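You operate a simulated robot arm through the tools that you are given. There is no shell and no other tool.

Carry out the task below with a simulated robot arm. There is one attempt and no reset: what you move stays moved.

Task
Raise the short ironing board half way and spread the sprig napkin out on it.
Fine: free the leg lock and the height lever first; lock both again.

The check looks at the end state, three seconds after you hand in, the way a careful person would. Anything else that was tipped, shoved, dropped, spilled or broken makes it a failure. Flat cloth is picked up by pressing the open fingertips on it (5 to 10 N) and closing them slowly along it; thin cloth reads only 2 to 8 mm in the jaws.

Robot
A 6-joint arm with a two-finger parallel gripper, fixed in place. Base frame: the origin is at the foot of the arm, x ahead of it, y to its left, z up. Readings come in m, degrees, newtons and seconds.
With the tool pointing down near the work surface it reaches from about 0.1 to 0.8 m from the base axis. Its first joint turns from -115.0 to 115.0 degrees. Payload 4.2 kg.
Tool frame: the origin (TCP) lies between the finger pads and is the grasp point; the fingertips stand 0.023 m ahead of it; z points along the fingers, y is the line along which they close. Largest opening 0.094 m; finger width 0.038, thickness 0.01; the body of the gripper, 0.054 by 0.096 m, starts 0.039 m behind the TCP.
Orientation is that of the tool frame in the base frame, as a unit quaternion [x, y, z, w]. With the fingers straight down and closing along the base's y, the tool's x points along the base's -x, its y along +y and its z along -z.

Tools
- The arm moves only by the tool jog_arm. Its argument "increments" is a list that holds one entry, the list of rows, each a list of 7 numbers: the shift along the tool's x, y, z in m, then the turn, a rotation vector about the tool's x, y, z in degrees, then the gripper command, from -1 (fully open) to 1 (shut), values between in proportion. In form: [[[tx, ty, tz, ax, ay, az, hand], ...]]. A call has 1 to 20 rows; each row shifts and turns the commanded pose from where the row before left it, along the tool's axes as they then stand. A row lasts 0.2 s, in which the tool goes at most 0.05 m and 8.6 degrees; a call with a longer step from one row to the next is refused whole, and so is a gripper value outside its range. A pose out of reach is approached as far as the arm can. The call stops where the force on the tool passes 90 N (or 10 N more than at its start, if that is more) or the arm is blocked; 0.2 s more then pass. Each finger travels about 0.108 m/s and halts on what it meets, pressing with about 33 N; the grip force reading is that of the motor and also rises with nothing between the fingers. The clock runs only during rows and for 0.2 s after the last one: add rows that do not move to give the fingers time. The reply holds the time, the measured pose of the TCP, the force on the tool along the base axes, the opening and the grip force, in the units named above and with some noise, with the torque about the TCP (base axes, N m) and any sound that the robot's microphone picked up, and new pictures: "pictures" is both (left out), scene, wrist or none.
- Cameras (640 x 400 px; columns grow to the right, rows downward): "scene" is fixed at [0.0487, 0.6496, 1.1484]; the picture's right is [-0.72, -0.70, 0.00], its down [-0.26, 0.27, -0.93] and it looks along [0.65, -0.67, -0.37] (base axes); focal length 366 px, centre (320, 200). "wrist" rides on the gripper at [0.086, 0.016, -0.074] in the tool frame; the picture's right is [-0.18, 0.98, 0.00], its down [-0.58, -0.11, -0.81] and it looks along [-0.79, -0.15, 0.59] (tool axes); focal length 243 px, centre (320, 200). There is no depth. A picture from a camera that has moved, and an enlarged one, comes with that camera's place and axes in the base frame and with its lens.
- lift_body(by): slides the trunk up (or, below 0, down) by that many m; the arm rides with it, the base frame stays. It gives what a move gives, with no picture.
- enlarge(camera, box): a new picture of the part [left, top, right, bottom] of that camera's present view, enlarged. The clock stands still meanwhile.
- sign_off(): hands the job in; it is judged then, once.

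Places have to be worked out from the pictures, the camera data and where the tool is seen. Open the gripper and draw the arm clear of the work before you hand the job in, unless the task says otherwise.

The tools are called as name(argument=value, ...) on one line, values as JSON. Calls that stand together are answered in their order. jog_arm: Moves the arm, as the interface text tells. Its arguments: {"type":"object","properties":{"increments":{"type":"array"},"pictures":{"type":"string","enum":["both","scene","wrist","none"]}},"required":["increments"]} The other tools are called the same way: lift_body (by) slides the trunk up or down; enlarge (camera, box) takes an enlarged picture of a part of a camera's view; sign_off () hands the job in.

At the start:

```text
time: 0.0
eef_pos: [0.3629, 0.2404, 0.9904]
orientation: [0.0, 1.0, 0.0, 0.0]
contact_force: [0.6, 0.5, 0.2]
torque: [-0.02, 0.0, 0.0]
width: 0.094
finger_force: 0.1
trunk travel left (down, up): [-0.575, 0.415]
```

scene: 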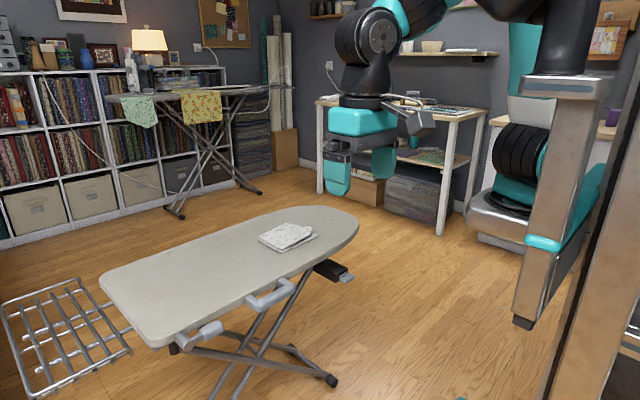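
wrist: 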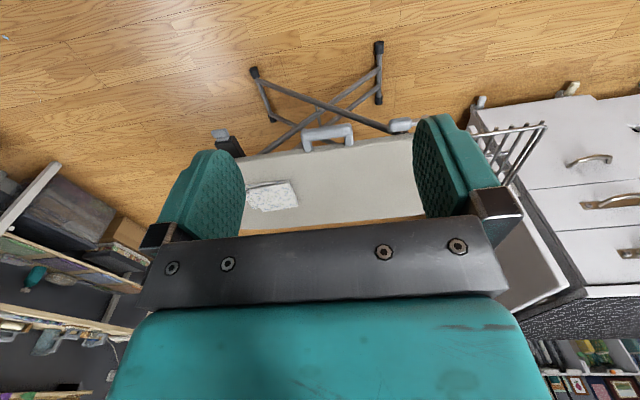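

The pictures show the short board in front, with a folded pale napkin near its nose, a bail handle, and a lever on its near edge. I'll enlarge the details before moving.

enlarge(camera="scene", box=[160, 190, 400, 400])

enlarge(camera="scene", box=[0, 60, 320, 260])

enlarge(camera="wrist", box=[200, 30, 480, 240])

enlarge(camera="scene", box=[0, 0, 640, 400])

```text
1.90 times, centred on (280, 295) of scene
camera zoom: at [0.0487, 0.6496, 1.1484], right [-0.72, -0.7, 0.0], down [-0.26, 0.27, -0.93], along [0.65, -0.67, -0.37], focal length 698 px, centre (396, 19)
```

zoom: 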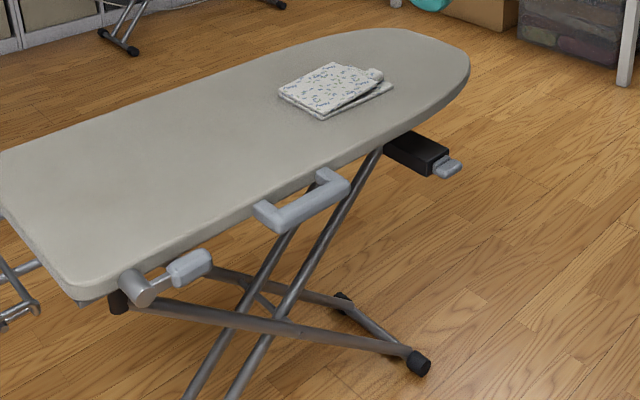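

```text
2.00 times, centred on (160, 160) of scene
camera zoom: at [0.0487, 0.6496, 1.1484], right [-0.72, -0.7, 0.0], down [-0.26, 0.27, -0.93], along [0.65, -0.67, -0.37], focal length 733 px, centre (640, 280)
```

zoom: 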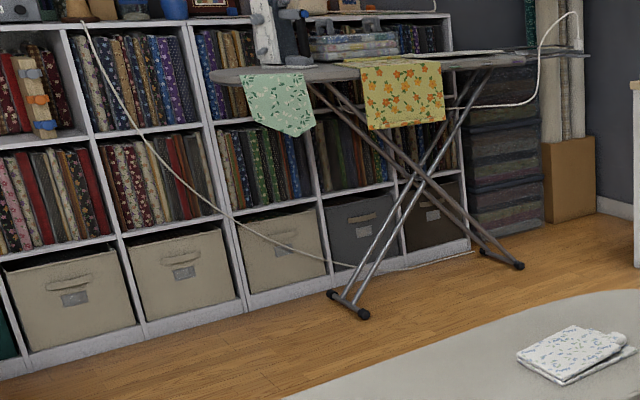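

```text
1.90 times, centred on (340, 135) of wrist
camera zoom: at [0.2761, 0.2572, 1.0661], right [0.18, 0.98, 0.0], down [0.58, -0.11, 0.81], along [0.79, -0.15, -0.59], focal length 462 px, centre (282, 324)
```

zoom: 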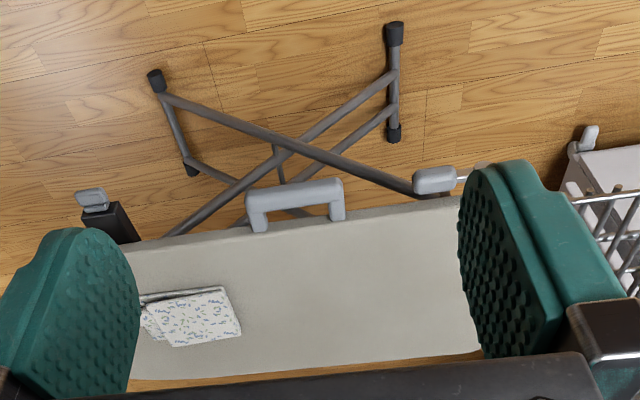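

```text
1.00 times, centred on (320, 200) of scene (not enlarged: the box is as wide or as high as the picture)
camera zoom: at [0.0487, 0.6496, 1.1484], right [-0.72, -0.7, 0.0], down [-0.26, 0.27, -0.93], along [0.65, -0.67, -0.37], focal length 366 px, centre (320, 200)
```

zoom: 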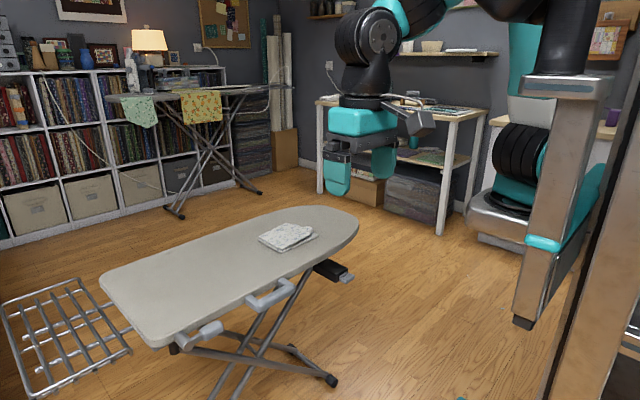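

The napkin triangulates to about (0.78, 0.03, 0.655), so the board top is at about z 0.65, with its near edge at x≈0.63 and the handle, leg lock and height lever along it. I'll zoom into each of these fittings for detail.

enlarge(camera="scene", box=[160, 300, 260, 362])

enlarge(camera="scene", box=[290, 240, 370, 290])

enlarge(camera="scene", box=[235, 260, 335, 322])

enlarge(camera="scene", box=[245, 210, 335, 266])

enlarge(camera="scene", box=[180, 300, 360, 400])

enlarge(camera="wrist", box=[200, 110, 280, 160])

enlarge(camera="wrist", box=[370, 90, 450, 140])

```text
6.40 times, centred on (210, 331) of scene
camera zoom: at [0.0487, 0.6496, 1.1484], right [-0.72, -0.7, 0.0], down [-0.26, 0.27, -0.93], along [0.65, -0.67, -0.37], focal length 2345 px, centre (1024, -638)
```

zoom: 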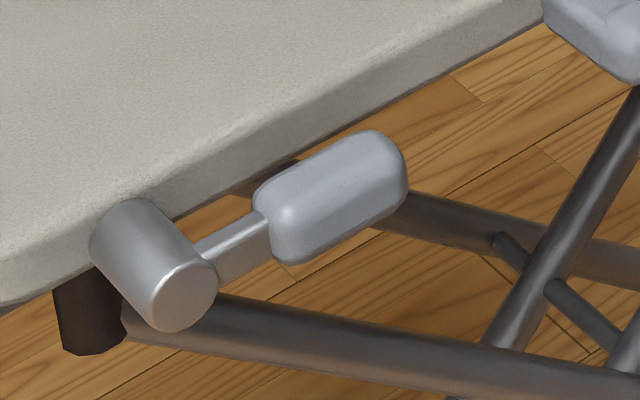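

```text
8.00 times, centred on (330, 265) of scene
camera zoom: at [0.0487, 0.6496, 1.1484], right [-0.72, -0.7, 0.0], down [-0.26, 0.27, -0.93], along [0.65, -0.67, -0.37], focal length 2931 px, centre (240, -320)
```

zoom: 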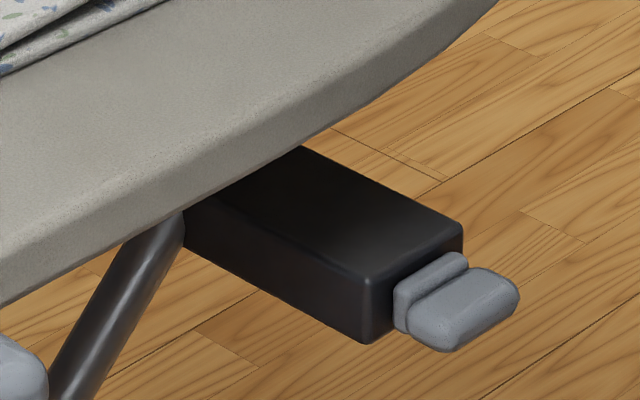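

```text
6.40 times, centred on (285, 291) of scene
camera zoom: at [0.0487, 0.6496, 1.1484], right [-0.72, -0.7, 0.0], down [-0.26, 0.27, -0.93], along [0.65, -0.67, -0.37], focal length 2345 px, centre (544, -382)
```

zoom: 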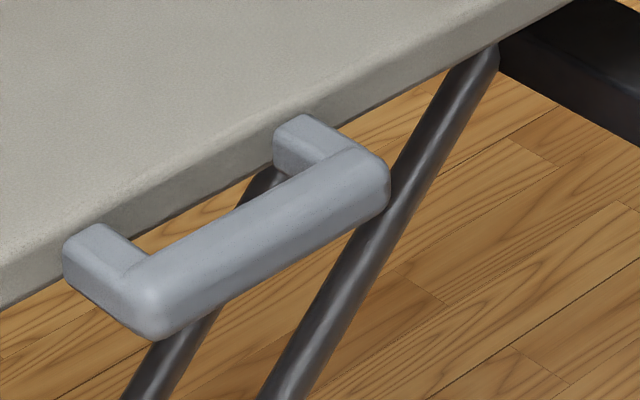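

```text
7.11 times, centred on (290, 238) of scene
camera zoom: at [0.0487, 0.6496, 1.1484], right [-0.72, -0.7, 0.0], down [-0.26, 0.27, -0.93], along [0.65, -0.67, -0.37], focal length 2605 px, centre (533, -70)
```

zoom: 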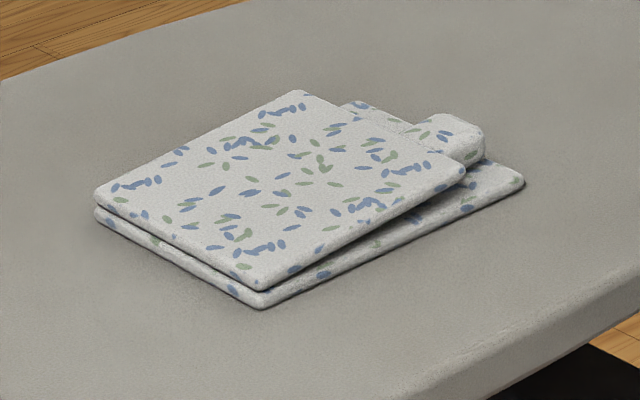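

```text
3.56 times, centred on (270, 350) of scene
camera zoom: at [0.0487, 0.6496, 1.1484], right [-0.72, -0.7, 0.0], down [-0.26, 0.27, -0.93], along [0.65, -0.67, -0.37], focal length 1303 px, centre (498, -333)
```

zoom: 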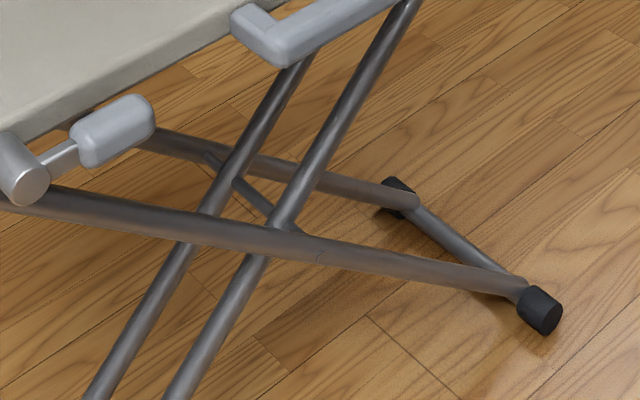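

```text
8.00 times, centred on (240, 135) of wrist
camera zoom: at [0.2761, 0.2572, 1.0661], right [0.18, 0.98, 0.0], down [0.58, -0.11, 0.81], along [0.79, -0.15, -0.59], focal length 1941 px, centre (960, 720)
```

zoom: 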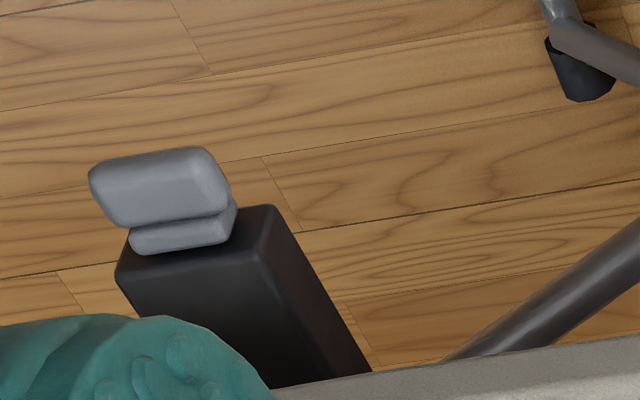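

```text
8.00 times, centred on (410, 115) of wrist
camera zoom: at [0.2761, 0.2572, 1.0661], right [0.18, 0.98, 0.0], down [0.58, -0.11, 0.81], along [0.79, -0.15, -0.59], focal length 1941 px, centre (-400, 880)
```

zoom: 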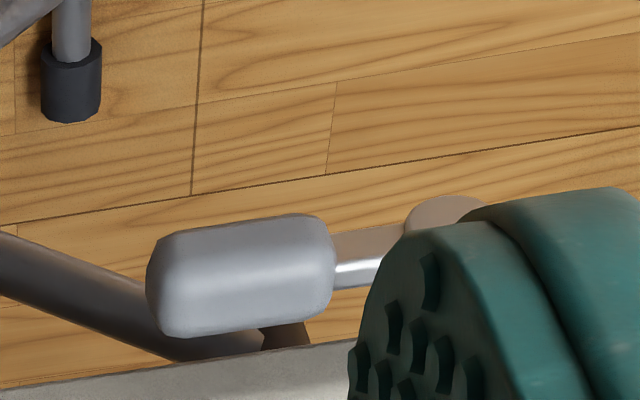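

The leg lock is a rotary lever with its pivot near (0.63, 0.425, 0.613) and its paddle near (0.636, 0.369, 0.613). The height lever is a tab on a black box on the -y side, and the handle lies between them. I'll move the wrist camera closer for a better look.

jog_arm(increments=[[[-0.02, 0.02, 0.03, 0, 0, 0, -1], [-0.02, 0.02, 0.03, 0, 0, 0, -1], [-0.02, 0.02, 0.03, 0, 0, 0, -1], [-0.01, 0.02, 0.01, 0, 0, 0, -1], [0, 0, 0, 0, 0, 0, -1]]], pictures="both")

```text
time: 1.2
eef_pos: [0.4322, 0.3218, 0.8915]
orientation: [0.0, 1.0, 0.0, 0.0]
contact_force: [0.7, 0.3, 0.3]
torque: [0.01, -0.01, 0.01]
width: 0.0941
finger_force: 0.2
trunk travel left (down, up): [-0.575, 0.415]
camera wrist: at [0.346, 0.3378, 0.9661], right [0.18, 0.98, 0.0], down [0.58, -0.11, 0.81], along [0.79, -0.15, -0.59], focal length 243 px, centre (320, 200)
```

scene: 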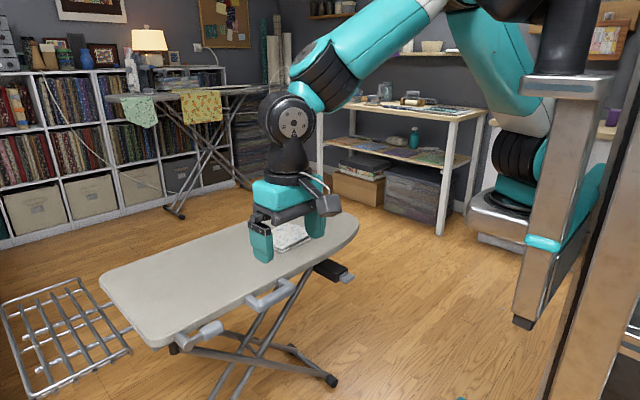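
wrist: 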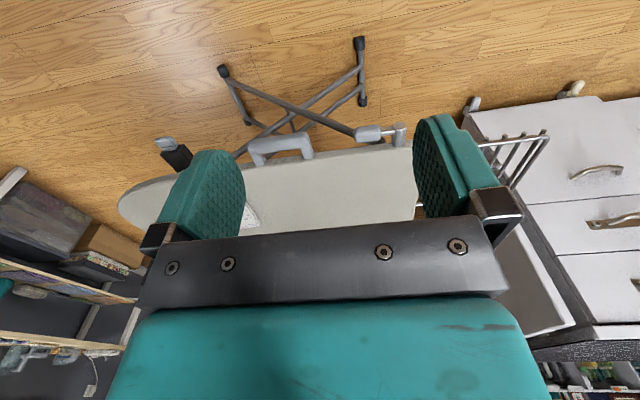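

All the fittings are visible in the wrist view now. I'll zoom in to triangulate each of them accurately.

enlarge(camera="wrist", box=[340, 100, 440, 162])

enlarge(camera="wrist", box=[230, 110, 330, 172])

enlarge(camera="wrist", box=[130, 120, 230, 182])

enlarge(camera="wrist", box=[100, 20, 580, 260])

```text
6.40 times, centred on (390, 131) of wrist
camera zoom: at [0.346, 0.3378, 0.9661], right [0.18, 0.98, 0.0], down [0.58, -0.11, 0.81], along [0.79, -0.15, -0.59], focal length 1553 px, centre (-128, 642)
```

zoom: 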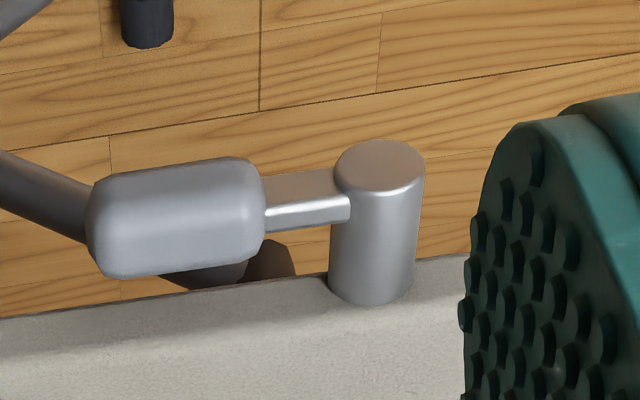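

```text
6.40 times, centred on (280, 141) of wrist
camera zoom: at [0.346, 0.3378, 0.9661], right [0.18, 0.98, 0.0], down [0.58, -0.11, 0.81], along [0.79, -0.15, -0.59], focal length 1553 px, centre (576, 578)
```

zoom: 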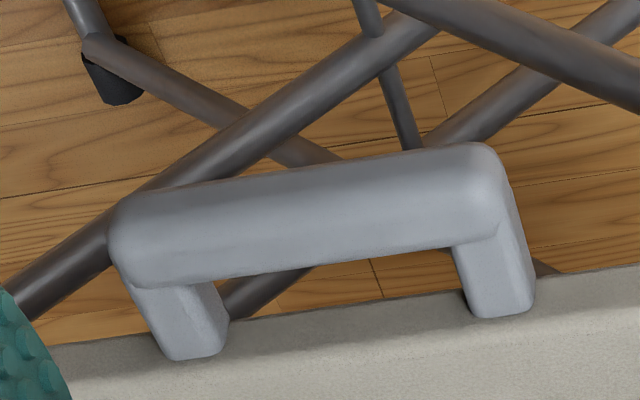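

```text
6.40 times, centred on (180, 151) of wrist
camera zoom: at [0.346, 0.3378, 0.9661], right [0.18, 0.98, 0.0], down [0.58, -0.11, 0.81], along [0.79, -0.15, -0.59], focal length 1553 px, centre (1216, 514)
```

zoom: 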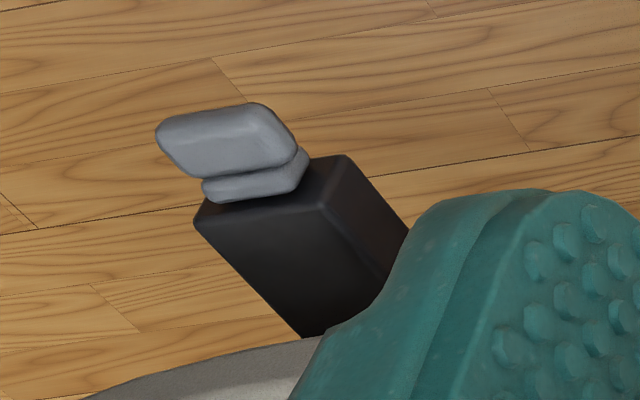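

```text
1.33 times, centred on (340, 140) of wrist
camera zoom: at [0.346, 0.3378, 0.9661], right [0.18, 0.98, 0.0], down [0.58, -0.11, 0.81], along [0.79, -0.15, -0.59], focal length 324 px, centre (293, 280)
```

zoom: 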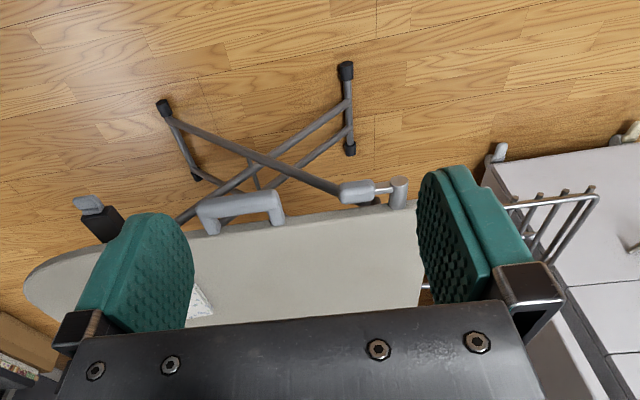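

Triangulation puts the handle bar near (0.622, 0.208, 0.615), the leg-lock paddle at (0.636, 0.369, 0.612) and its pivot at y 0.424. The height-lever tab is less certain, at about (0.66, -0.105, 0.50). I'll bring the camera in front of the height lever to see how it works.

jog_arm(increments=[[[0.0032, -0.0422, 0.0112, 0, 0, 0, -1], [0.0032, -0.0422, 0.0112, 0, 0, 0, -1], [0.0032, -0.0422, 0.0112, 0, 0, 0, -1], [0.0032, -0.0422, 0.0112, 0, 0, 0, -1], [0.0032, -0.0422, 0.0112, 0, 0, 0, -1], [0.0032, -0.0422, 0.0112, 0, 0, 0, -1], [0.0032, -0.0422, 0.0112, 0, 0, 0, -1], [0.0032, -0.0422, 0.0112, 0, 0, 0, -1], [0.0032, -0.0422, 0.0112, 0, 0, 0, -1], [0.0032, -0.0422, 0.0112, 0, 0, 0, -1], [0, 0, 0, 0, 0, 0, -1]]], pictures="both")

```text
time: 3.6
eef_pos: [0.4867, -0.0567, 0.781]
orientation: [0.0, 1.0, 0.001, 0.0]
contact_force: [0.5, 0.3, 0.6]
torque: [-0.03, 0.01, -0.01]
width: 0.0942
finger_force: 0.2
out of reach, approached as far as the arm can: row 6, 7, 8, 9, 10
trunk travel left (down, up): [-0.575, 0.415]
camera wrist: at [0.4003, -0.0399, 0.8553], right [0.18, 0.98, 0.0], down [0.58, -0.11, 0.81], along [0.79, -0.15, -0.59], focal length 243 px, centre (320, 200)
```

scene: 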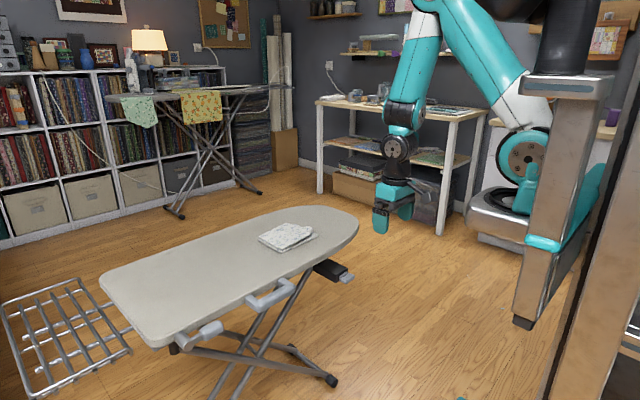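
wrist: 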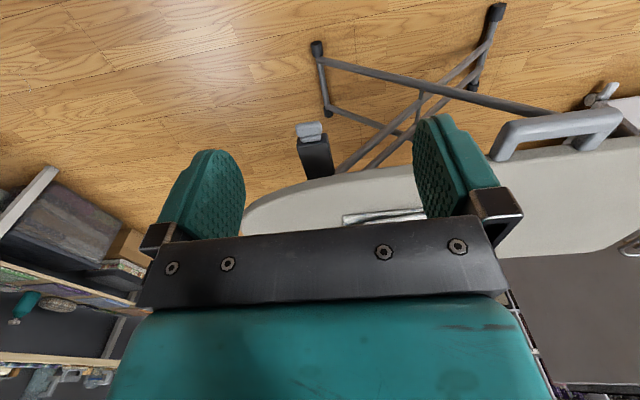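

The arm stopped short at (0.487, -0.057, 0.781), but the tab is in clear view. I'll zoom in on the height lever and napkin.

enlarge(camera="wrist", box=[270, 100, 370, 162])

enlarge(camera="wrist", box=[230, 90, 430, 215])

enlarge(camera="wrist", box=[260, 0, 640, 200])

enlarge(camera="scene", box=[350, 0, 640, 330])

```text
6.40 times, centred on (320, 131) of wrist
camera zoom: at [0.4003, -0.0399, 0.8553], right [0.18, 0.98, 0.0], down [0.58, -0.11, 0.81], along [0.79, -0.15, -0.59], focal length 1553 px, centre (320, 642)
```

zoom: 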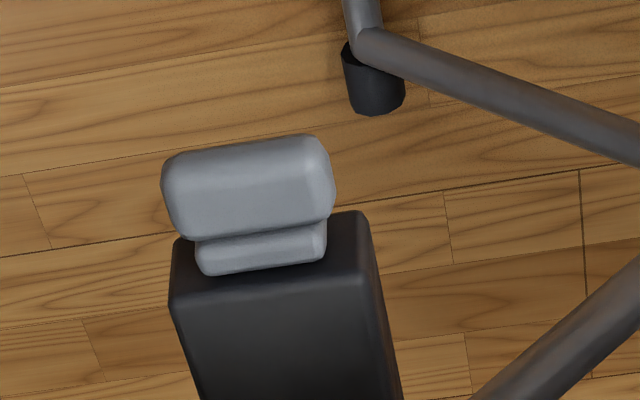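

```text
3.20 times, centred on (330, 152) of wrist
camera zoom: at [0.4003, -0.0399, 0.8553], right [0.18, 0.98, 0.0], down [0.58, -0.11, 0.81], along [0.79, -0.15, -0.59], focal length 776 px, centre (288, 352)
```

zoom: 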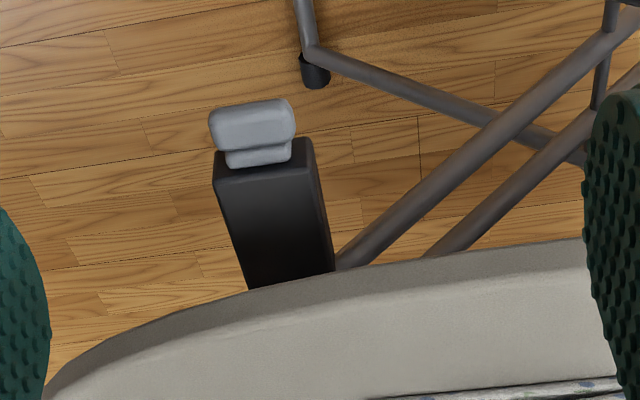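

```text
1.68 times, centred on (450, 100) of wrist
camera zoom: at [0.4003, -0.0399, 0.8553], right [0.18, 0.98, 0.0], down [0.58, -0.11, 0.81], along [0.79, -0.15, -0.59], focal length 409 px, centre (101, 368)
```

zoom: 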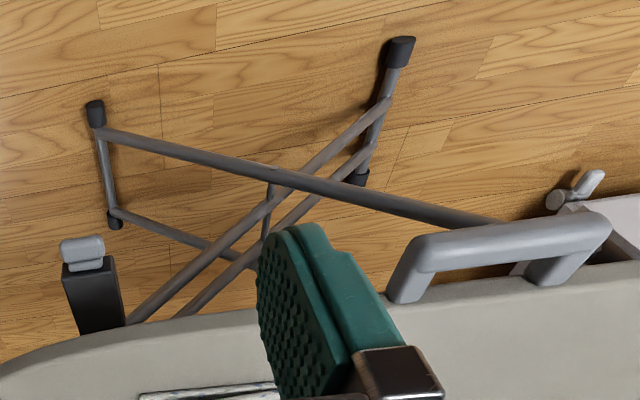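

```text
1.21 times, centred on (495, 165) of scene
camera zoom: at [0.0487, 0.6496, 1.1484], right [-0.72, -0.7, 0.0], down [-0.26, 0.27, -0.93], along [0.65, -0.67, -0.37], focal length 444 px, centre (108, 242)
```

zoom: 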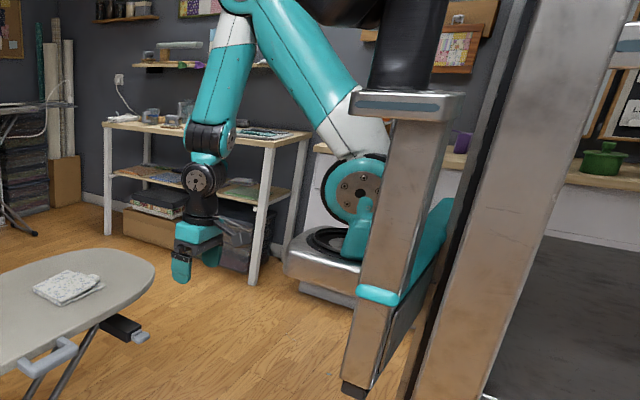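

The height-lever paddle is at about (0.666, -0.110, 0.496), on the front face of the black box. I'll move back toward +y and up, then check how the commanded pose behaves after an unreachable step.

jog_arm(increments=[[[0.0, 0.04, -0.02, 0, 0, 0, -1], [0.0, 0.04, -0.02, 0, 0, 0, -1], [0.0, 0.04, -0.02, 0, 0, 0, -1], [0.0, 0.04, 0.0, 0, 0, 0, -1], [0.0, 0.04, 0, 0, 0, 0, -1], [0, 0, 0, 0, 0, 0, -1]]], pictures="none")

```text
time: 5.0
eef_pos: [0.486, 0.1447, 0.8403]
orientation: [0.001, 1.0, -0.001, 0.001]
contact_force: [-0.5, 0.6, -0.3]
torque: [0.0, -0.01, -0.01]
width: 0.094
finger_force: 0.0
trunk travel left (down, up): [-0.575, 0.415]
```

After an out-of-reach step the commanded pose snaps to the reached pose. Next I'll turn the tool to point forward with the fingers closing vertically, so it can grasp the levers and handle from the front. I'm doing this above the board in free space.

jog_arm(increments=[[[0, 0, 0, -4.95, -4.95, 4.95, -1], [0, 0, 0, -4.95, -4.95, 4.95, -1], [0, 0, 0, -4.95, -4.95, 4.95, -1], [0, 0, 0, -4.95, -4.95, 4.95, -1], [0, 0, 0, -4.95, -4.95, 4.95, -1], [0, 0, 0, -4.95, -4.95, 4.95, -1], [0, 0, 0, -4.95, -4.95, 4.95, -1], [0, 0, 0, 0, 0, 0, -1]]], pictures="scene")

```text
time: 6.8
eef_pos: [0.5065, 0.1673, 0.839]
orientation: [0.289, 0.866, 0.289, 0.289]
contact_force: [0.3, 0.3, 0.1]
torque: [0.0, -0.01, 0.0]
width: 0.0938
finger_force: 0.0
out of reach, approached as far as the arm can: row 5, 6, 7
trunk travel left (down, up): [-0.575, 0.415]
```

scene: 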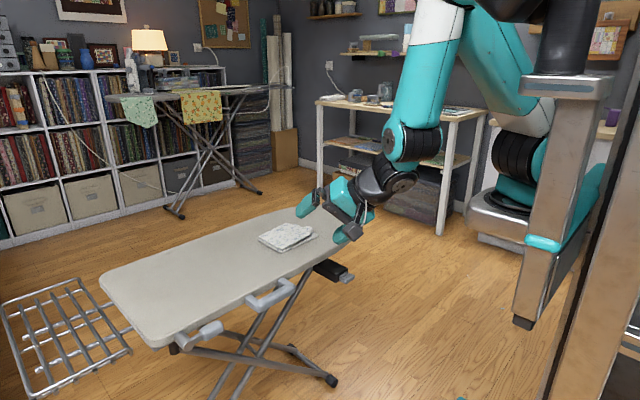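

The remaining rotation is limited by the arm being folded too close. I'll raise the trunk to give the elbow more room, then continue.

lift_body(by=0.2)

jog_arm(increments=[[[0, 0, 0, -4.95, -4.95, 4.95, -1], [0, 0, 0, -4.95, -4.95, 4.95, -1], [0, 0, 0, -4.95, -4.95, 4.95, -1], [0, 0, 0, -4.95, -4.95, 4.95, -1], [0, 0, 0, -4.95, -4.95, 4.95, -1], [0, 0, 0, -4.95, -4.95, 4.95, -1], [0, 0, 0, -4.95, -4.95, 4.95, -1], [0, 0, 0, 0, 0, 0, -1]]], pictures="scene")

```text
time: 9.0
eef_pos: [0.5067, 0.1682, 1.04]
orientation: [0.289, 0.866, 0.288, 0.288]
contact_force: [0.3, 1.1, 0.7]
torque: [0.01, 0.01, 0.01]
width: 0.0938
finger_force: 0.1
trunk travel left (down, up): [-0.775, 0.215]
```

```text
time: 10.8
eef_pos: [0.5679, 0.251, 1.0833]
orientation: [0.508, 0.532, 0.483, 0.474]
contact_force: [-0.3, -0.9, 0.3]
torque: [0.0, 0.01, -0.02]
width: 0.0941
finger_force: 0.1
out of reach, approached as far as the arm can: row 1, 2, 4, 5, 6, 7
trunk travel left (down, up): [-0.775, 0.215]
```

scene: 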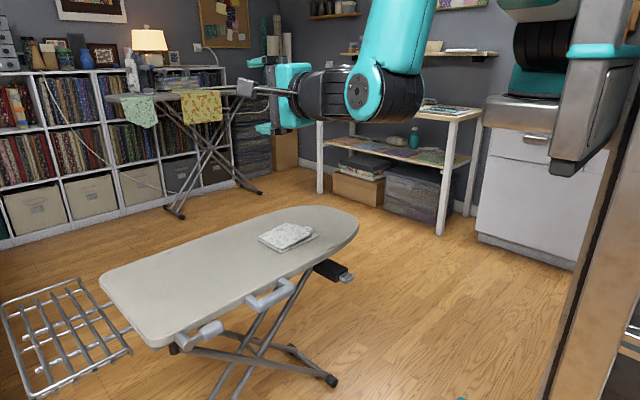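

The tool now points nearly horizontally forward. I'll correct the residual tilt and descend in front of the board toward the leg lock at y≈0.37, staying at x≈0.53.

jog_arm(increments=[[[0.01, -0.04, -0.01, 0, 0, 0, -1], [0.01, -0.04, -0.01, -2.4, -0.95, 0.4, -1], [0.01, -0.04, -0.01, -2.4, -0.95, 0.4, -1], [0.01, -0.04, -0.01, 0, 0, 0, -1], [0.01, -0.04, 0, 0, 0, 0, -1], [0.01, -0.04, 0, 0, 0, 0, -1], [0.01, -0.04, 0, 0, 0, 0, -1], [0.01, -0.04, 0, 0, 0, 0, -1], [0.01, -0.02, 0, 0, 0, 0, -1], [0.01, 0, 0, 0, 0, 0, -1], [0, 0, 0, 0, 0, 0, -1]]], pictures="both")

```text
time: 13.2
eef_pos: [0.5263, 0.3499, 0.779]
orientation: [0.52, 0.52, 0.485, 0.472]
contact_force: [0.1, -0.7, 0.9]
torque: [-0.01, 0.01, 0.01]
width: 0.0938
finger_force: 0.1
out of reach, approached as far as the arm can: row 1, 2, 3, 9, 10
trunk travel left (down, up): [-0.775, 0.215]
camera wrist: at [0.4514, 0.4346, 0.802], right [0.09, -0.2, 0.98], down [-0.81, -0.59, -0.05], along [0.59, -0.78, -0.21], focal length 243 px, centre (320, 200)
```

scene: 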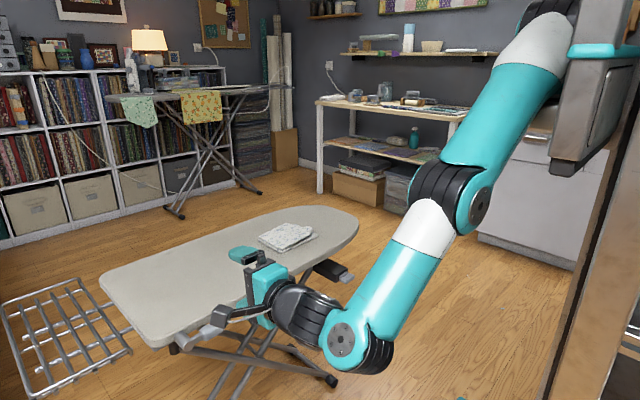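
wrist: 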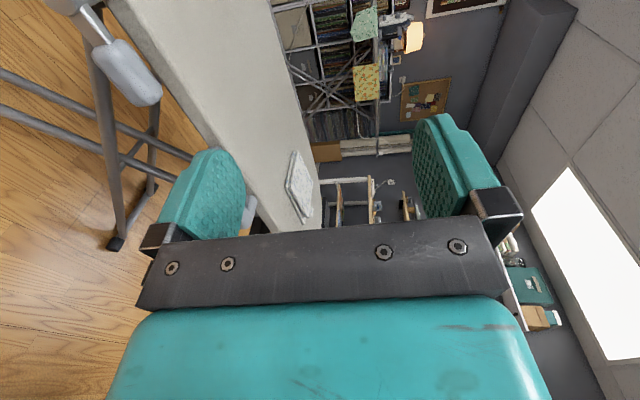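

The arm is now stretched rather than folded, so I'll lower the trunk to bring the tool straight down to lever height in front of the board. The tips at x≈0.55 should stay clear of the fittings.

lift_body(by=-0.15)

jog_arm(increments=[[[0, 0, 0, -2.4, -0.95, 0.4, -1], [0, 0, 0, -2.4, -0.95, 0.4, -1], [0, 0, 0, 0, 0, 0, -1]]], pictures="both")

```text
time: 14.9
eef_pos: [0.5258, 0.35, 0.629]
orientation: [0.521, 0.521, 0.485, 0.472]
contact_force: [0.3, -0.3, -1.0]
torque: [0.0, 0.01, 0.0]
width: 0.0941
finger_force: 0.1
trunk travel left (down, up): [-0.625, 0.365]
```

```text
time: 15.7
eef_pos: [0.5291, 0.3423, 0.6336]
orientation: [0.516, 0.507, 0.493, 0.482]
contact_force: [-0.7, 0.4, 0.2]
torque: [0.06, -0.03, -0.04]
width: 0.0939
finger_force: 0.3
out of reach, approached as far as the arm can: row 1, 2
trunk travel left (down, up): [-0.625, 0.365]
camera wrist: at [0.4548, 0.4288, 0.6553], right [0.05, -0.2, 0.98], down [-0.81, -0.58, -0.08], along [0.59, -0.79, -0.19], focal length 243 px, centre (320, 200)
```

scene: 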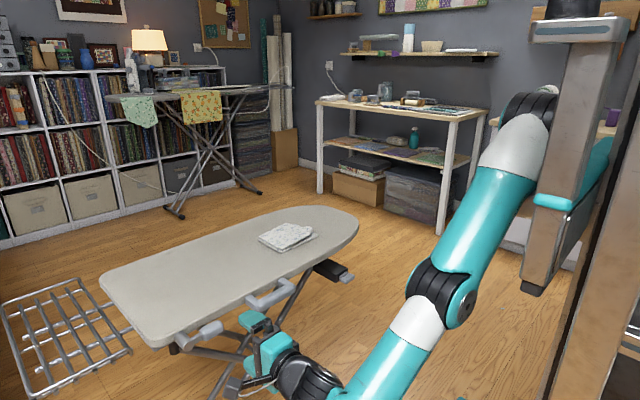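
wrist: 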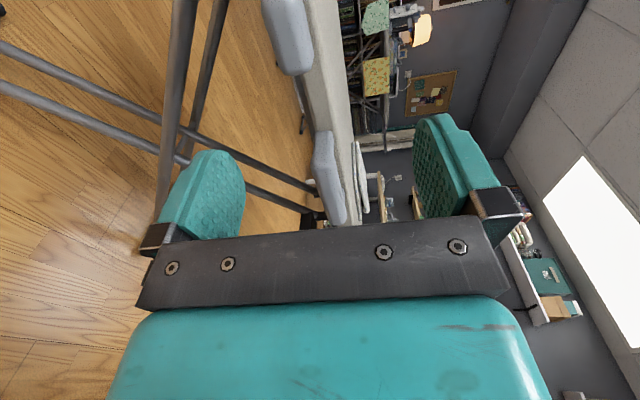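

The arm is near full stretch. I'll raise the tool and lower the trunk so the shoulder sits closer to level with the work.

jog_arm(increments=[[[0, 0.04, 0, 0, 0, 0, -1], [0, 0.04, 0, 0, 0, 0, -1], [0, 0.04, 0, 0, 0, 0, -1], [0, 0.04, 0, 0, 0, 0, -1], [0, 0, 0, 0, 0, 0, -1]]], pictures="none")

lift_body(by=-0.18)

jog_arm(increments=[[[0, 0, 0, -2.0, -0.5, 0.4, -1], [0.01, 0, 0, 0, 0, 0, -1], [0.01, 0, 0, 0, 0, 0, -1], [0, 0, 0, 0, 0, 0, -1]]], pictures="both")

```text
time: 16.9
eef_pos: [0.5409, 0.4142, 0.743]
orientation: [0.517, 0.508, 0.492, 0.482]
contact_force: [0.6, -0.6, 0.3]
torque: [0.01, 0.0, 0.0]
width: 0.0939
finger_force: 0.0
out of reach, approached as far as the arm can: row 1, 2, 3, 4
trunk travel left (down, up): [-0.625, 0.365]
```

```text
time: 18.9
eef_pos: [0.541, 0.4143, 0.5631]
orientation: [0.517, 0.507, 0.493, 0.482]
contact_force: [-1.4, -0.1, 0.5]
torque: [-0.01, 0.0, 0.04]
width: 0.0941
finger_force: 0.1
trunk travel left (down, up): [-0.445, 0.545]
```

```text
time: 19.9
eef_pos: [0.5434, 0.4152, 0.5738]
orientation: [0.512, 0.497, 0.502, 0.488]
contact_force: [0.7, 0.6, 0.6]
torque: [0.0, 0.0, 0.01]
width: 0.0939
finger_force: 0.0
out of reach, approached as far as the arm can: row 1, 2, 3
trunk travel left (down, up): [-0.445, 0.545]
camera wrist: at [0.4699, 0.501, 0.5937], right [0.02, -0.21, 0.98], down [-0.81, -0.58, -0.11], along [0.59, -0.79, -0.18], focal length 243 px, centre (320, 200)
```

scene: 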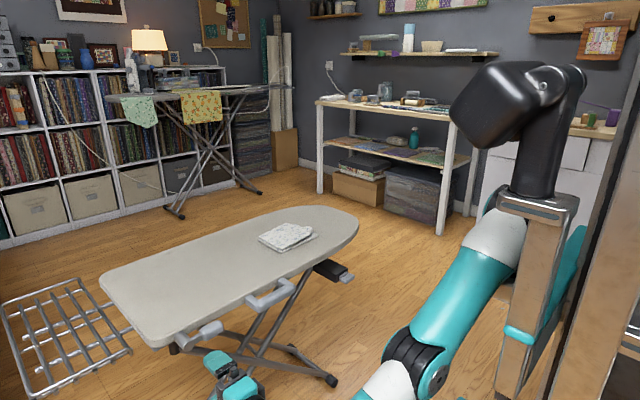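
wrist: 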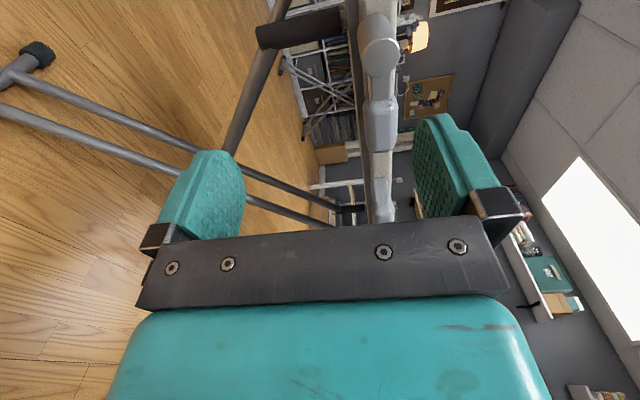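

A wrist joint limit stops me pitching fully horizontal here, so I'll use a tool pitched about 40° down. That still puts one finger above/behind and one below/front of the levers.

jog_arm(increments=[[[0, 0, 0, 8, 0, 0, -1], [0, 0, 0, 8, 0, 0, -1], [0, 0, 0, 8, 0, 0, -1], [0, 0, 0, 8, 0, 0, -1], [0, 0, 0, 8, 0, 0, -1], [-0.0115, 0.0224, -0.006, 0, 0, 0, -1], [-0.0115, 0.0224, -0.006, 0, 0, 0, -1], [-0.0115, 0.0224, -0.006, 0, 0, 0, -1], [-0.0115, 0.0224, -0.006, 0, 0, 0, -1], [0, 0, 0, 0, 0, 0, -1]]], pictures="both")

```text
time: 22.1
eef_pos: [0.6066, 0.4641, 0.6309]
orientation: [0.65, 0.636, 0.3, 0.288]
contact_force: [-0.2, -1.3, 0.9]
torque: [0.01, 0.0, 0.01]
width: 0.0943
finger_force: 0.1
out of reach, approached as far as the arm can: row 1, 2, 3, 4, 5, 6, 7, 8, 9
trunk travel left (down, up): [-0.445, 0.545]
camera wrist: at [0.5609, 0.5502, 0.693], right [0.64, -0.21, 0.74], down [-0.69, -0.58, 0.43], along [0.34, -0.78, -0.52], focal length 243 px, centre (320, 200)
```

scene: 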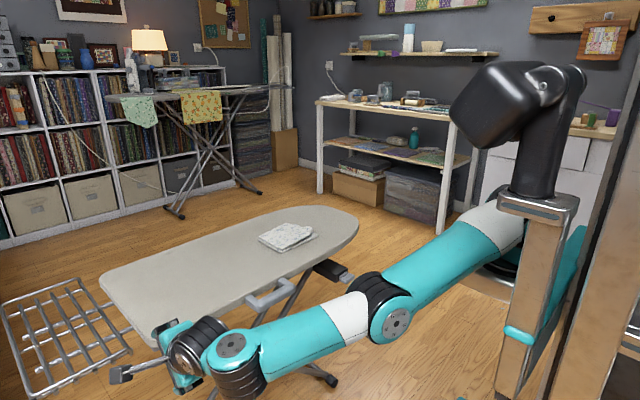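
wrist: 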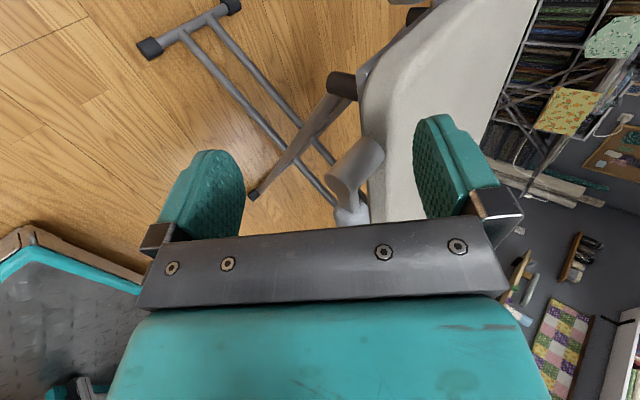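

The arm looks to have become straight, with the elbow stuck near its limit, and the TCP drifted to (0.607, 0.464, 0.631) beside the pivot with no contact. I'll lift the trunk straight up into free space before recovering the elbow-up posture.

lift_body(by=0.3)

jog_arm(increments=[[[0, 0, 0, 8, 0, 0, -1], [0, 0, 0, 8, 0, 0, -1], [0, 0, 0, 8, 0, 0, -1], [0, 0, 0, 8, 0, 0, -1], [0, 0, 0, 8, 0, 0, -1], [0, 0, 0, 0, 0, 0, -1]]], pictures="scene")

```text
time: 25.1
eef_pos: [0.6055, 0.4652, 0.9293]
orientation: [0.65, 0.636, 0.301, 0.288]
contact_force: [0.3, -0.7, 0.4]
torque: [-0.03, 0.03, 0.04]
width: 0.0943
finger_force: 0.0
trunk travel left (down, up): [-0.745, 0.245]
```

```text
time: 26.5
eef_pos: [0.6019, 0.4634, 0.9303]
orientation: [0.71, 0.699, 0.064, 0.048]
contact_force: [-0.9, -0.4, -0.5]
torque: [0.03, -0.02, 0.01]
width: 0.0939
finger_force: 0.0
out of reach, approached as far as the arm can: row 5
trunk travel left (down, up): [-0.745, 0.245]
```

scene: 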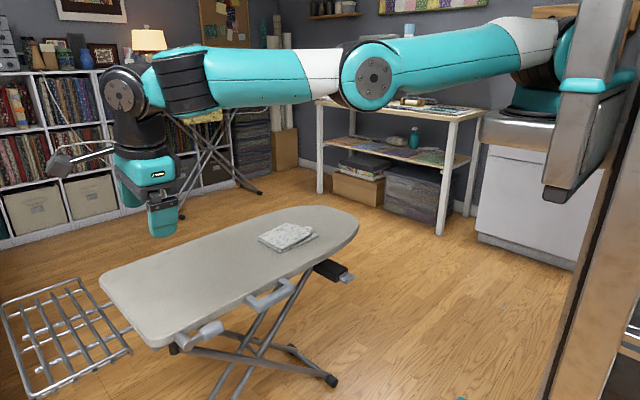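

With the tool down the moves are reachable again. I'll pull inward to see which way the elbow bends.

jog_arm(increments=[[[-0.02, -0.026, 0, 0, 0, 0, -1], [-0.02, -0.026, 0, 0, 0, 0, -1], [-0.02, -0.026, 0, 0, 0, 0, -1], [-0.02, -0.026, 0, 0, 0, 0, -1], [-0.02, -0.026, 0, 0, 0, 0, -1], [0, 0, 0, 0, 0, 0, -1]]], pictures="scene")

```text
time: 27.9
eef_pos: [0.547, 0.4753, 0.9348]
orientation: [0.71, 0.7, 0.062, 0.052]
contact_force: [0.9, -0.7, -0.1]
torque: [0.01, 0.02, -0.01]
width: 0.0941
finger_force: 0.0
out of reach, approached as far as the arm can: row 1, 2, 3, 4, 5
trunk travel left (down, up): [-0.745, 0.245]
```

scene: 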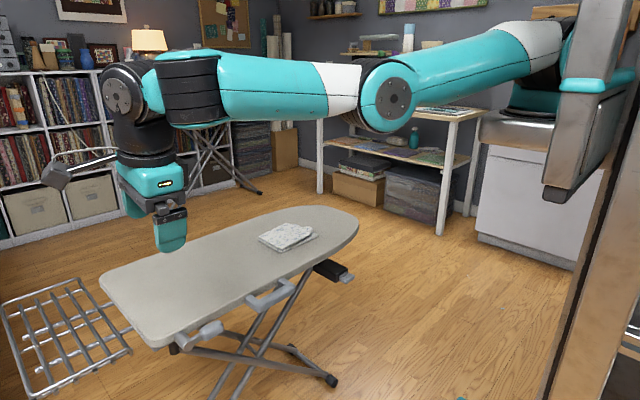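

The elbow is bent below the line, which is the wrong branch. I'll stretch out straight over the board in free space at z 0.93, then pitch the tool toward the base to coax the elbow upward, and pull in again.

jog_arm(increments=[[[-0.005, 0.036, 0, 0, 0, 0, -1], [-0.005, 0.036, 0, 0, 0, 0, -1], [-0.005, 0.036, 0, 0, 0, 0, -1], [-0.005, 0.036, 0, 0, 0, 0, -1], [0, 0, 0, 6.0, -5.2, 0, -1], [0, 0, 0, 6.0, -5.2, 0, -1], [0, 0, 0, 6.0, -5.2, 0, -1], [0, 0, 0, 0, 0, 0, -1]]], pictures="scene")

```text
time: 29.7
eef_pos: [0.5718, 0.4088, 0.9546]
orientation: [0.713, 0.692, -0.107, 0.032]
contact_force: [0.3, 0.7, 0.1]
torque: [-0.01, -0.02, 0.05]
width: 0.0944
finger_force: 0.1
out of reach, approached as far as the arm can: row 2, 3, 4, 5, 6, 7
trunk travel left (down, up): [-0.745, 0.245]
```

scene: 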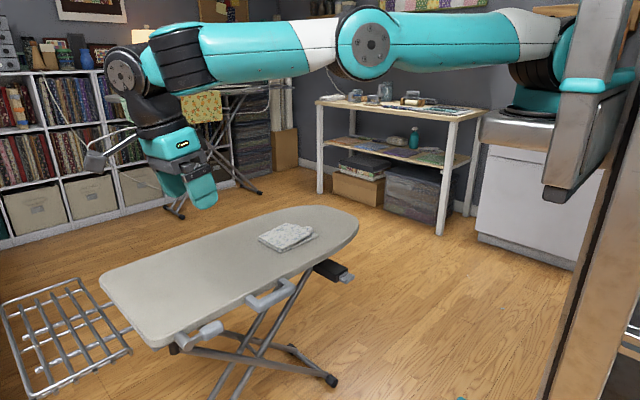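

The elbow now sits at or slightly above the shoulder–wrist line. I'll pull inward again to confirm it folds upward.

jog_arm(increments=[[[-0.02, -0.028, 0, 0, 0, 0, -1], [-0.02, -0.028, 0, 0, 0, 0, -1], [-0.02, -0.028, 0, 0, 0, 0, -1], [0, 0, 0, 0, 0, 0, -1]]], pictures="scene")

```text
time: 30.7
eef_pos: [0.5089, 0.3873, 0.9789]
orientation: [0.712, 0.693, -0.106, 0.034]
contact_force: [-0.6, -0.9, 0.2]
torque: [0.02, 0.0, -0.01]
width: 0.0939
finger_force: 0.2
out of reach, approached as far as the arm can: row 2, 3
trunk travel left (down, up): [-0.745, 0.245]
```

scene: 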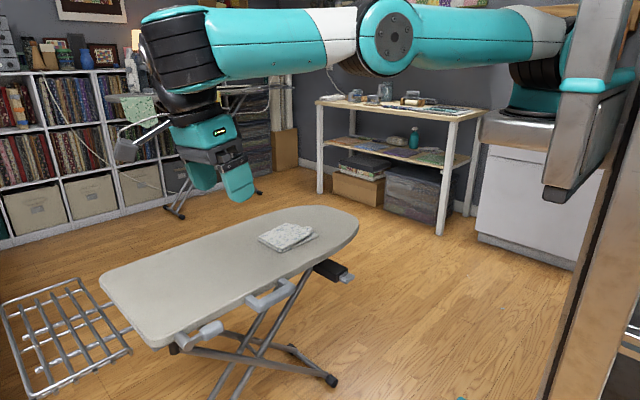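

It tends to fold downward again. I'll stretch out and pitch the tool much further toward the base, so the wrist limit forces the elbow up.

jog_arm(increments=[[[0.02, 0.03, 0, 0, 0, 0, -1], [0.01, 0.03, 0, 6.0, -5.2, 0, -1], [0.01, 0.02, 0, 6.0, -5.2, 0, -1], [0, 0.0, 0, 6.0, -5.2, 0, -1], [0, 0, 0, 6.0, -5.2, 0, -1], [0, 0, 0, 6.0, -5.2, 0, -1], [0, 0, 0, 6.0, -5.2, 0, -1], [0, 0, 0, 0, 0, 0, -1]]], pictures="scene")

```text
time: 32.5
eef_pos: [0.5098, 0.2759, 0.9559]
orientation: [0.634, 0.593, -0.497, -0.004]
contact_force: [0.0, 0.5, 1.0]
torque: [-0.03, 0.0, 0.01]
width: 0.0938
finger_force: 0.0
out of reach, approached as far as the arm can: row 2, 3, 4, 5, 6, 7
trunk travel left (down, up): [-0.745, 0.245]
```

scene: 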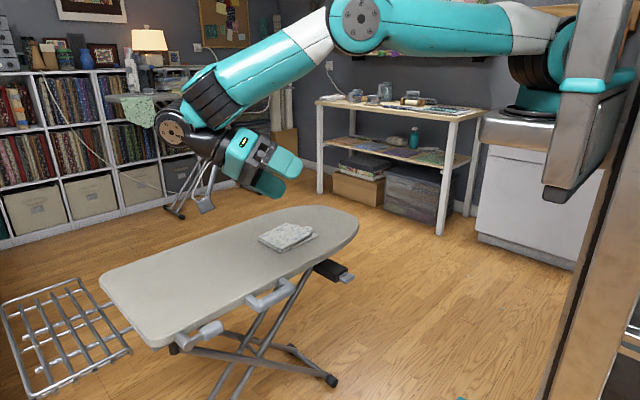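

The elbow is clearly up now. I'll bring the tool back to pointing down while staying close in.

jog_arm(increments=[[[0, 0, 0, -6.0, 5.2, 0, -1], [0, 0, 0, -6.0, 5.2, 0, -1], [0, 0, 0, -6.0, 5.2, 0, -1], [0, 0, 0, -6.0, 5.2, 0, -1], [0, 0, 0, -6.0, 5.2, 0, -1], [0, 0, 0, -6.0, 5.2, 0, -1], [0, 0, 0, -6.0, 5.2, 0, -1], [0, 0, 0, 0, 0, 0, -1]]], pictures="scene")

```text
time: 34.3
eef_pos: [0.5782, 0.3693, 0.9652]
orientation: [0.714, 0.698, -0.038, 0.039]
contact_force: [-0.2, -0.4, -0.2]
torque: [0.02, 0.02, -0.03]
width: 0.0939
finger_force: 0.1
out of reach, approached as far as the arm can: row 4, 5, 6, 7
trunk travel left (down, up): [-0.745, 0.245]
```

scene: 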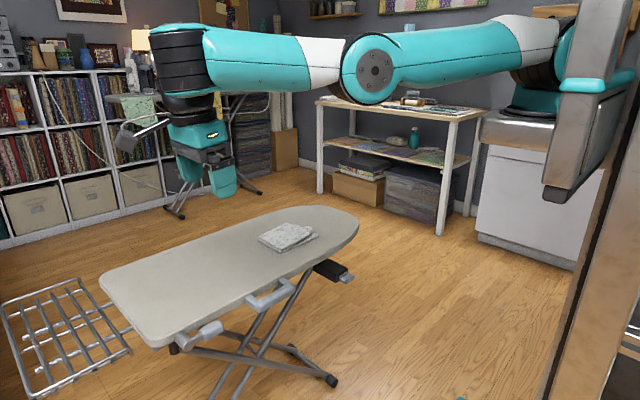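

The TCP azimuth keeps locking near 35°, so the last joint, the tool roll, is what's at its limit, not the elbow. I'll roll the tool back the other way about its own axis.

jog_arm(increments=[[[0, 0, 0, 0, 0, -8.6, -1], [0, 0, 0, 0, 0, -8.6, -1], [0, 0, 0, 0, 0, -8.6, -1], [0, 0, 0, 0, 0, -8.6, -1], [0, 0, 0, 0, 0, -8.6, -1], [0, 0, 0, 0, 0, -8.6, -1], [0, 0, 0, 0, 0, -8.6, -1], [0, 0, 0, 0, 0, -8.6, -1], [0, 0, 0, 0, 0, -8.6, -1], [0, 0, 0, 0, 0, -8.6, -1], [0, 0, 0, 0, 0, 0, -1]]], pictures="none")

jog_arm(increments=[[[0, 0, 0, 0, 0, -8.6, -1], [0, 0, 0, 0, 0, -8.6, -1], [0, 0, 0, 0, 0, -8.6, -1], [0, 0, 0, 0, 0, -8.6, -1], [0, 0, 0, 0, 0, -8.6, -1], [0, 0, 0, 0, 0, -8.6, -1], [0, 0, 0, 0, 0, -8.6, -1], [0, 0, 0, 0, 0, -8.6, -1], [0, 0, 0, 0, 0, -8.6, -1], [0, 0, 0, 0, 0, -8.6, -1], [0, 0, 0, 0, 0, 0, -1]]], pictures="scene")

```text
time: 36.7
eef_pos: [0.5796, 0.3696, 0.9651]
orientation: [0.045, 0.998, -0.054, 0.003]
contact_force: [0.0, -0.3, -1.1]
torque: [0.01, -0.01, -0.01]
width: 0.0938
finger_force: 0.1
trunk travel left (down, up): [-0.745, 0.245]
```

```text
time: 39.1
eef_pos: [0.58, 0.3689, 0.9654]
orientation: [-0.647, 0.76, -0.04, -0.035]
contact_force: [-0.3, -0.5, -0.7]
torque: [-0.01, -0.01, 0.01]
width: 0.094
finger_force: 0.0
trunk travel left (down, up): [-0.745, 0.245]
```

scene: 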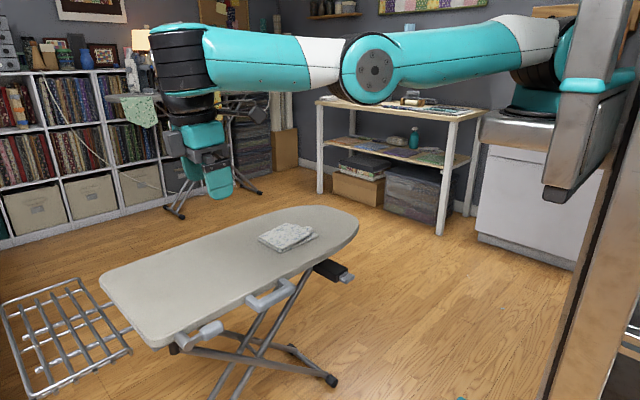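

All rows were reachable with this roll. I'll square up the orientation (closing along x, tool down) and pull inward to check freedom.

jog_arm(increments=[[[0, 0, 0, -0.2, -3.0, -4.6, -1], [0, 0, 0, -0.2, -3.0, -4.6, -1], [0.024, 0.03, 0, 0, 0, 0, -1], [0.024, 0.03, 0, 0, 0, 0, -1], [0.024, 0.03, 0, 0, 0, 0, -1], [0, 0, 0, 0, 0, 0, -1]]], pictures="scene")

```text
time: 40.5
eef_pos: [0.5666, 0.3927, 0.9797]
orientation: [-0.707, 0.707, -0.004, -0.005]
contact_force: [0.0, 0.0, -0.4]
torque: [0.0, 0.01, 0.02]
width: 0.094
finger_force: 0.0
out of reach, approached as far as the arm can: row 1, 2, 3, 4, 5
trunk travel left (down, up): [-0.745, 0.245]
```

scene: 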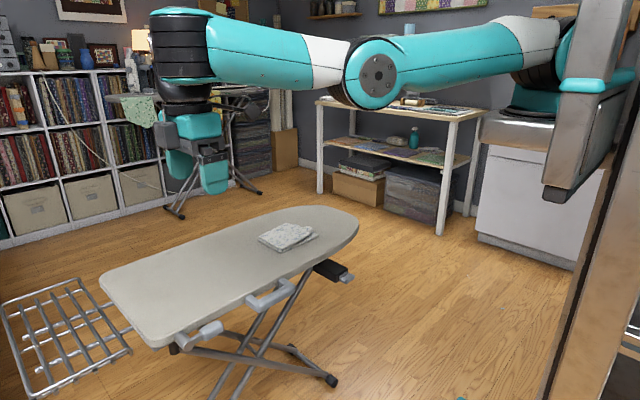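

The elbow itself is still on the wrong side. I'll force it up with a strong pitch again, then pull inward while pitched so it folds properly.

jog_arm(increments=[[[0, 0, 0, -6.0, 5.2, 0, -1], [0, 0, 0, -6.0, 5.2, 0, -1], [0, 0, 0, -6.0, 5.2, 0, -1], [0, 0, 0, -6.0, 5.2, 0, -1], [0, 0, 0, -6.0, 5.2, 0, -1], [0, 0, 0, -6.0, 5.2, 0, -1], [0, 0, 0, -6.0, 5.2, 0, -1], [0.0147, 0.0169, 0.0332, 0, 0, 0, -1], [0.0147, 0.0169, 0.0332, 0, 0, 0, -1], [0.0147, 0.0169, 0.0332, 0, 0, 0, -1], [0, 0, 0, 0, 0, 0, -1]]], pictures="scene")

```text
time: 42.9
eef_pos: [0.4492, 0.2086, 0.9658]
orientation: [-0.624, 0.626, 0.031, -0.467]
contact_force: [0.4, 0.0, 0.2]
torque: [-0.02, -0.05, -0.02]
width: 0.094
finger_force: 0.0
out of reach, approached as far as the arm can: row 3, 4, 5, 6, 7, 10
trunk travel left (down, up): [-0.745, 0.245]
```

scene: 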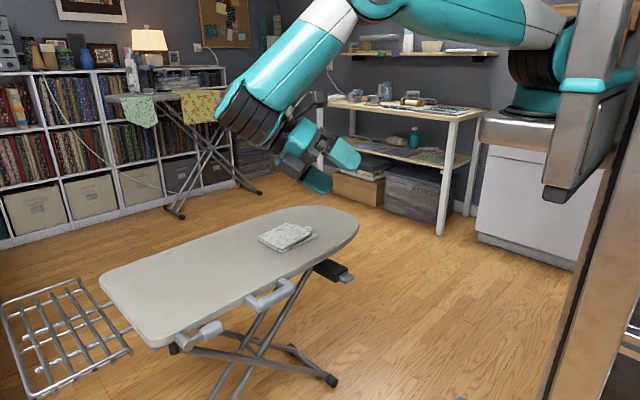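

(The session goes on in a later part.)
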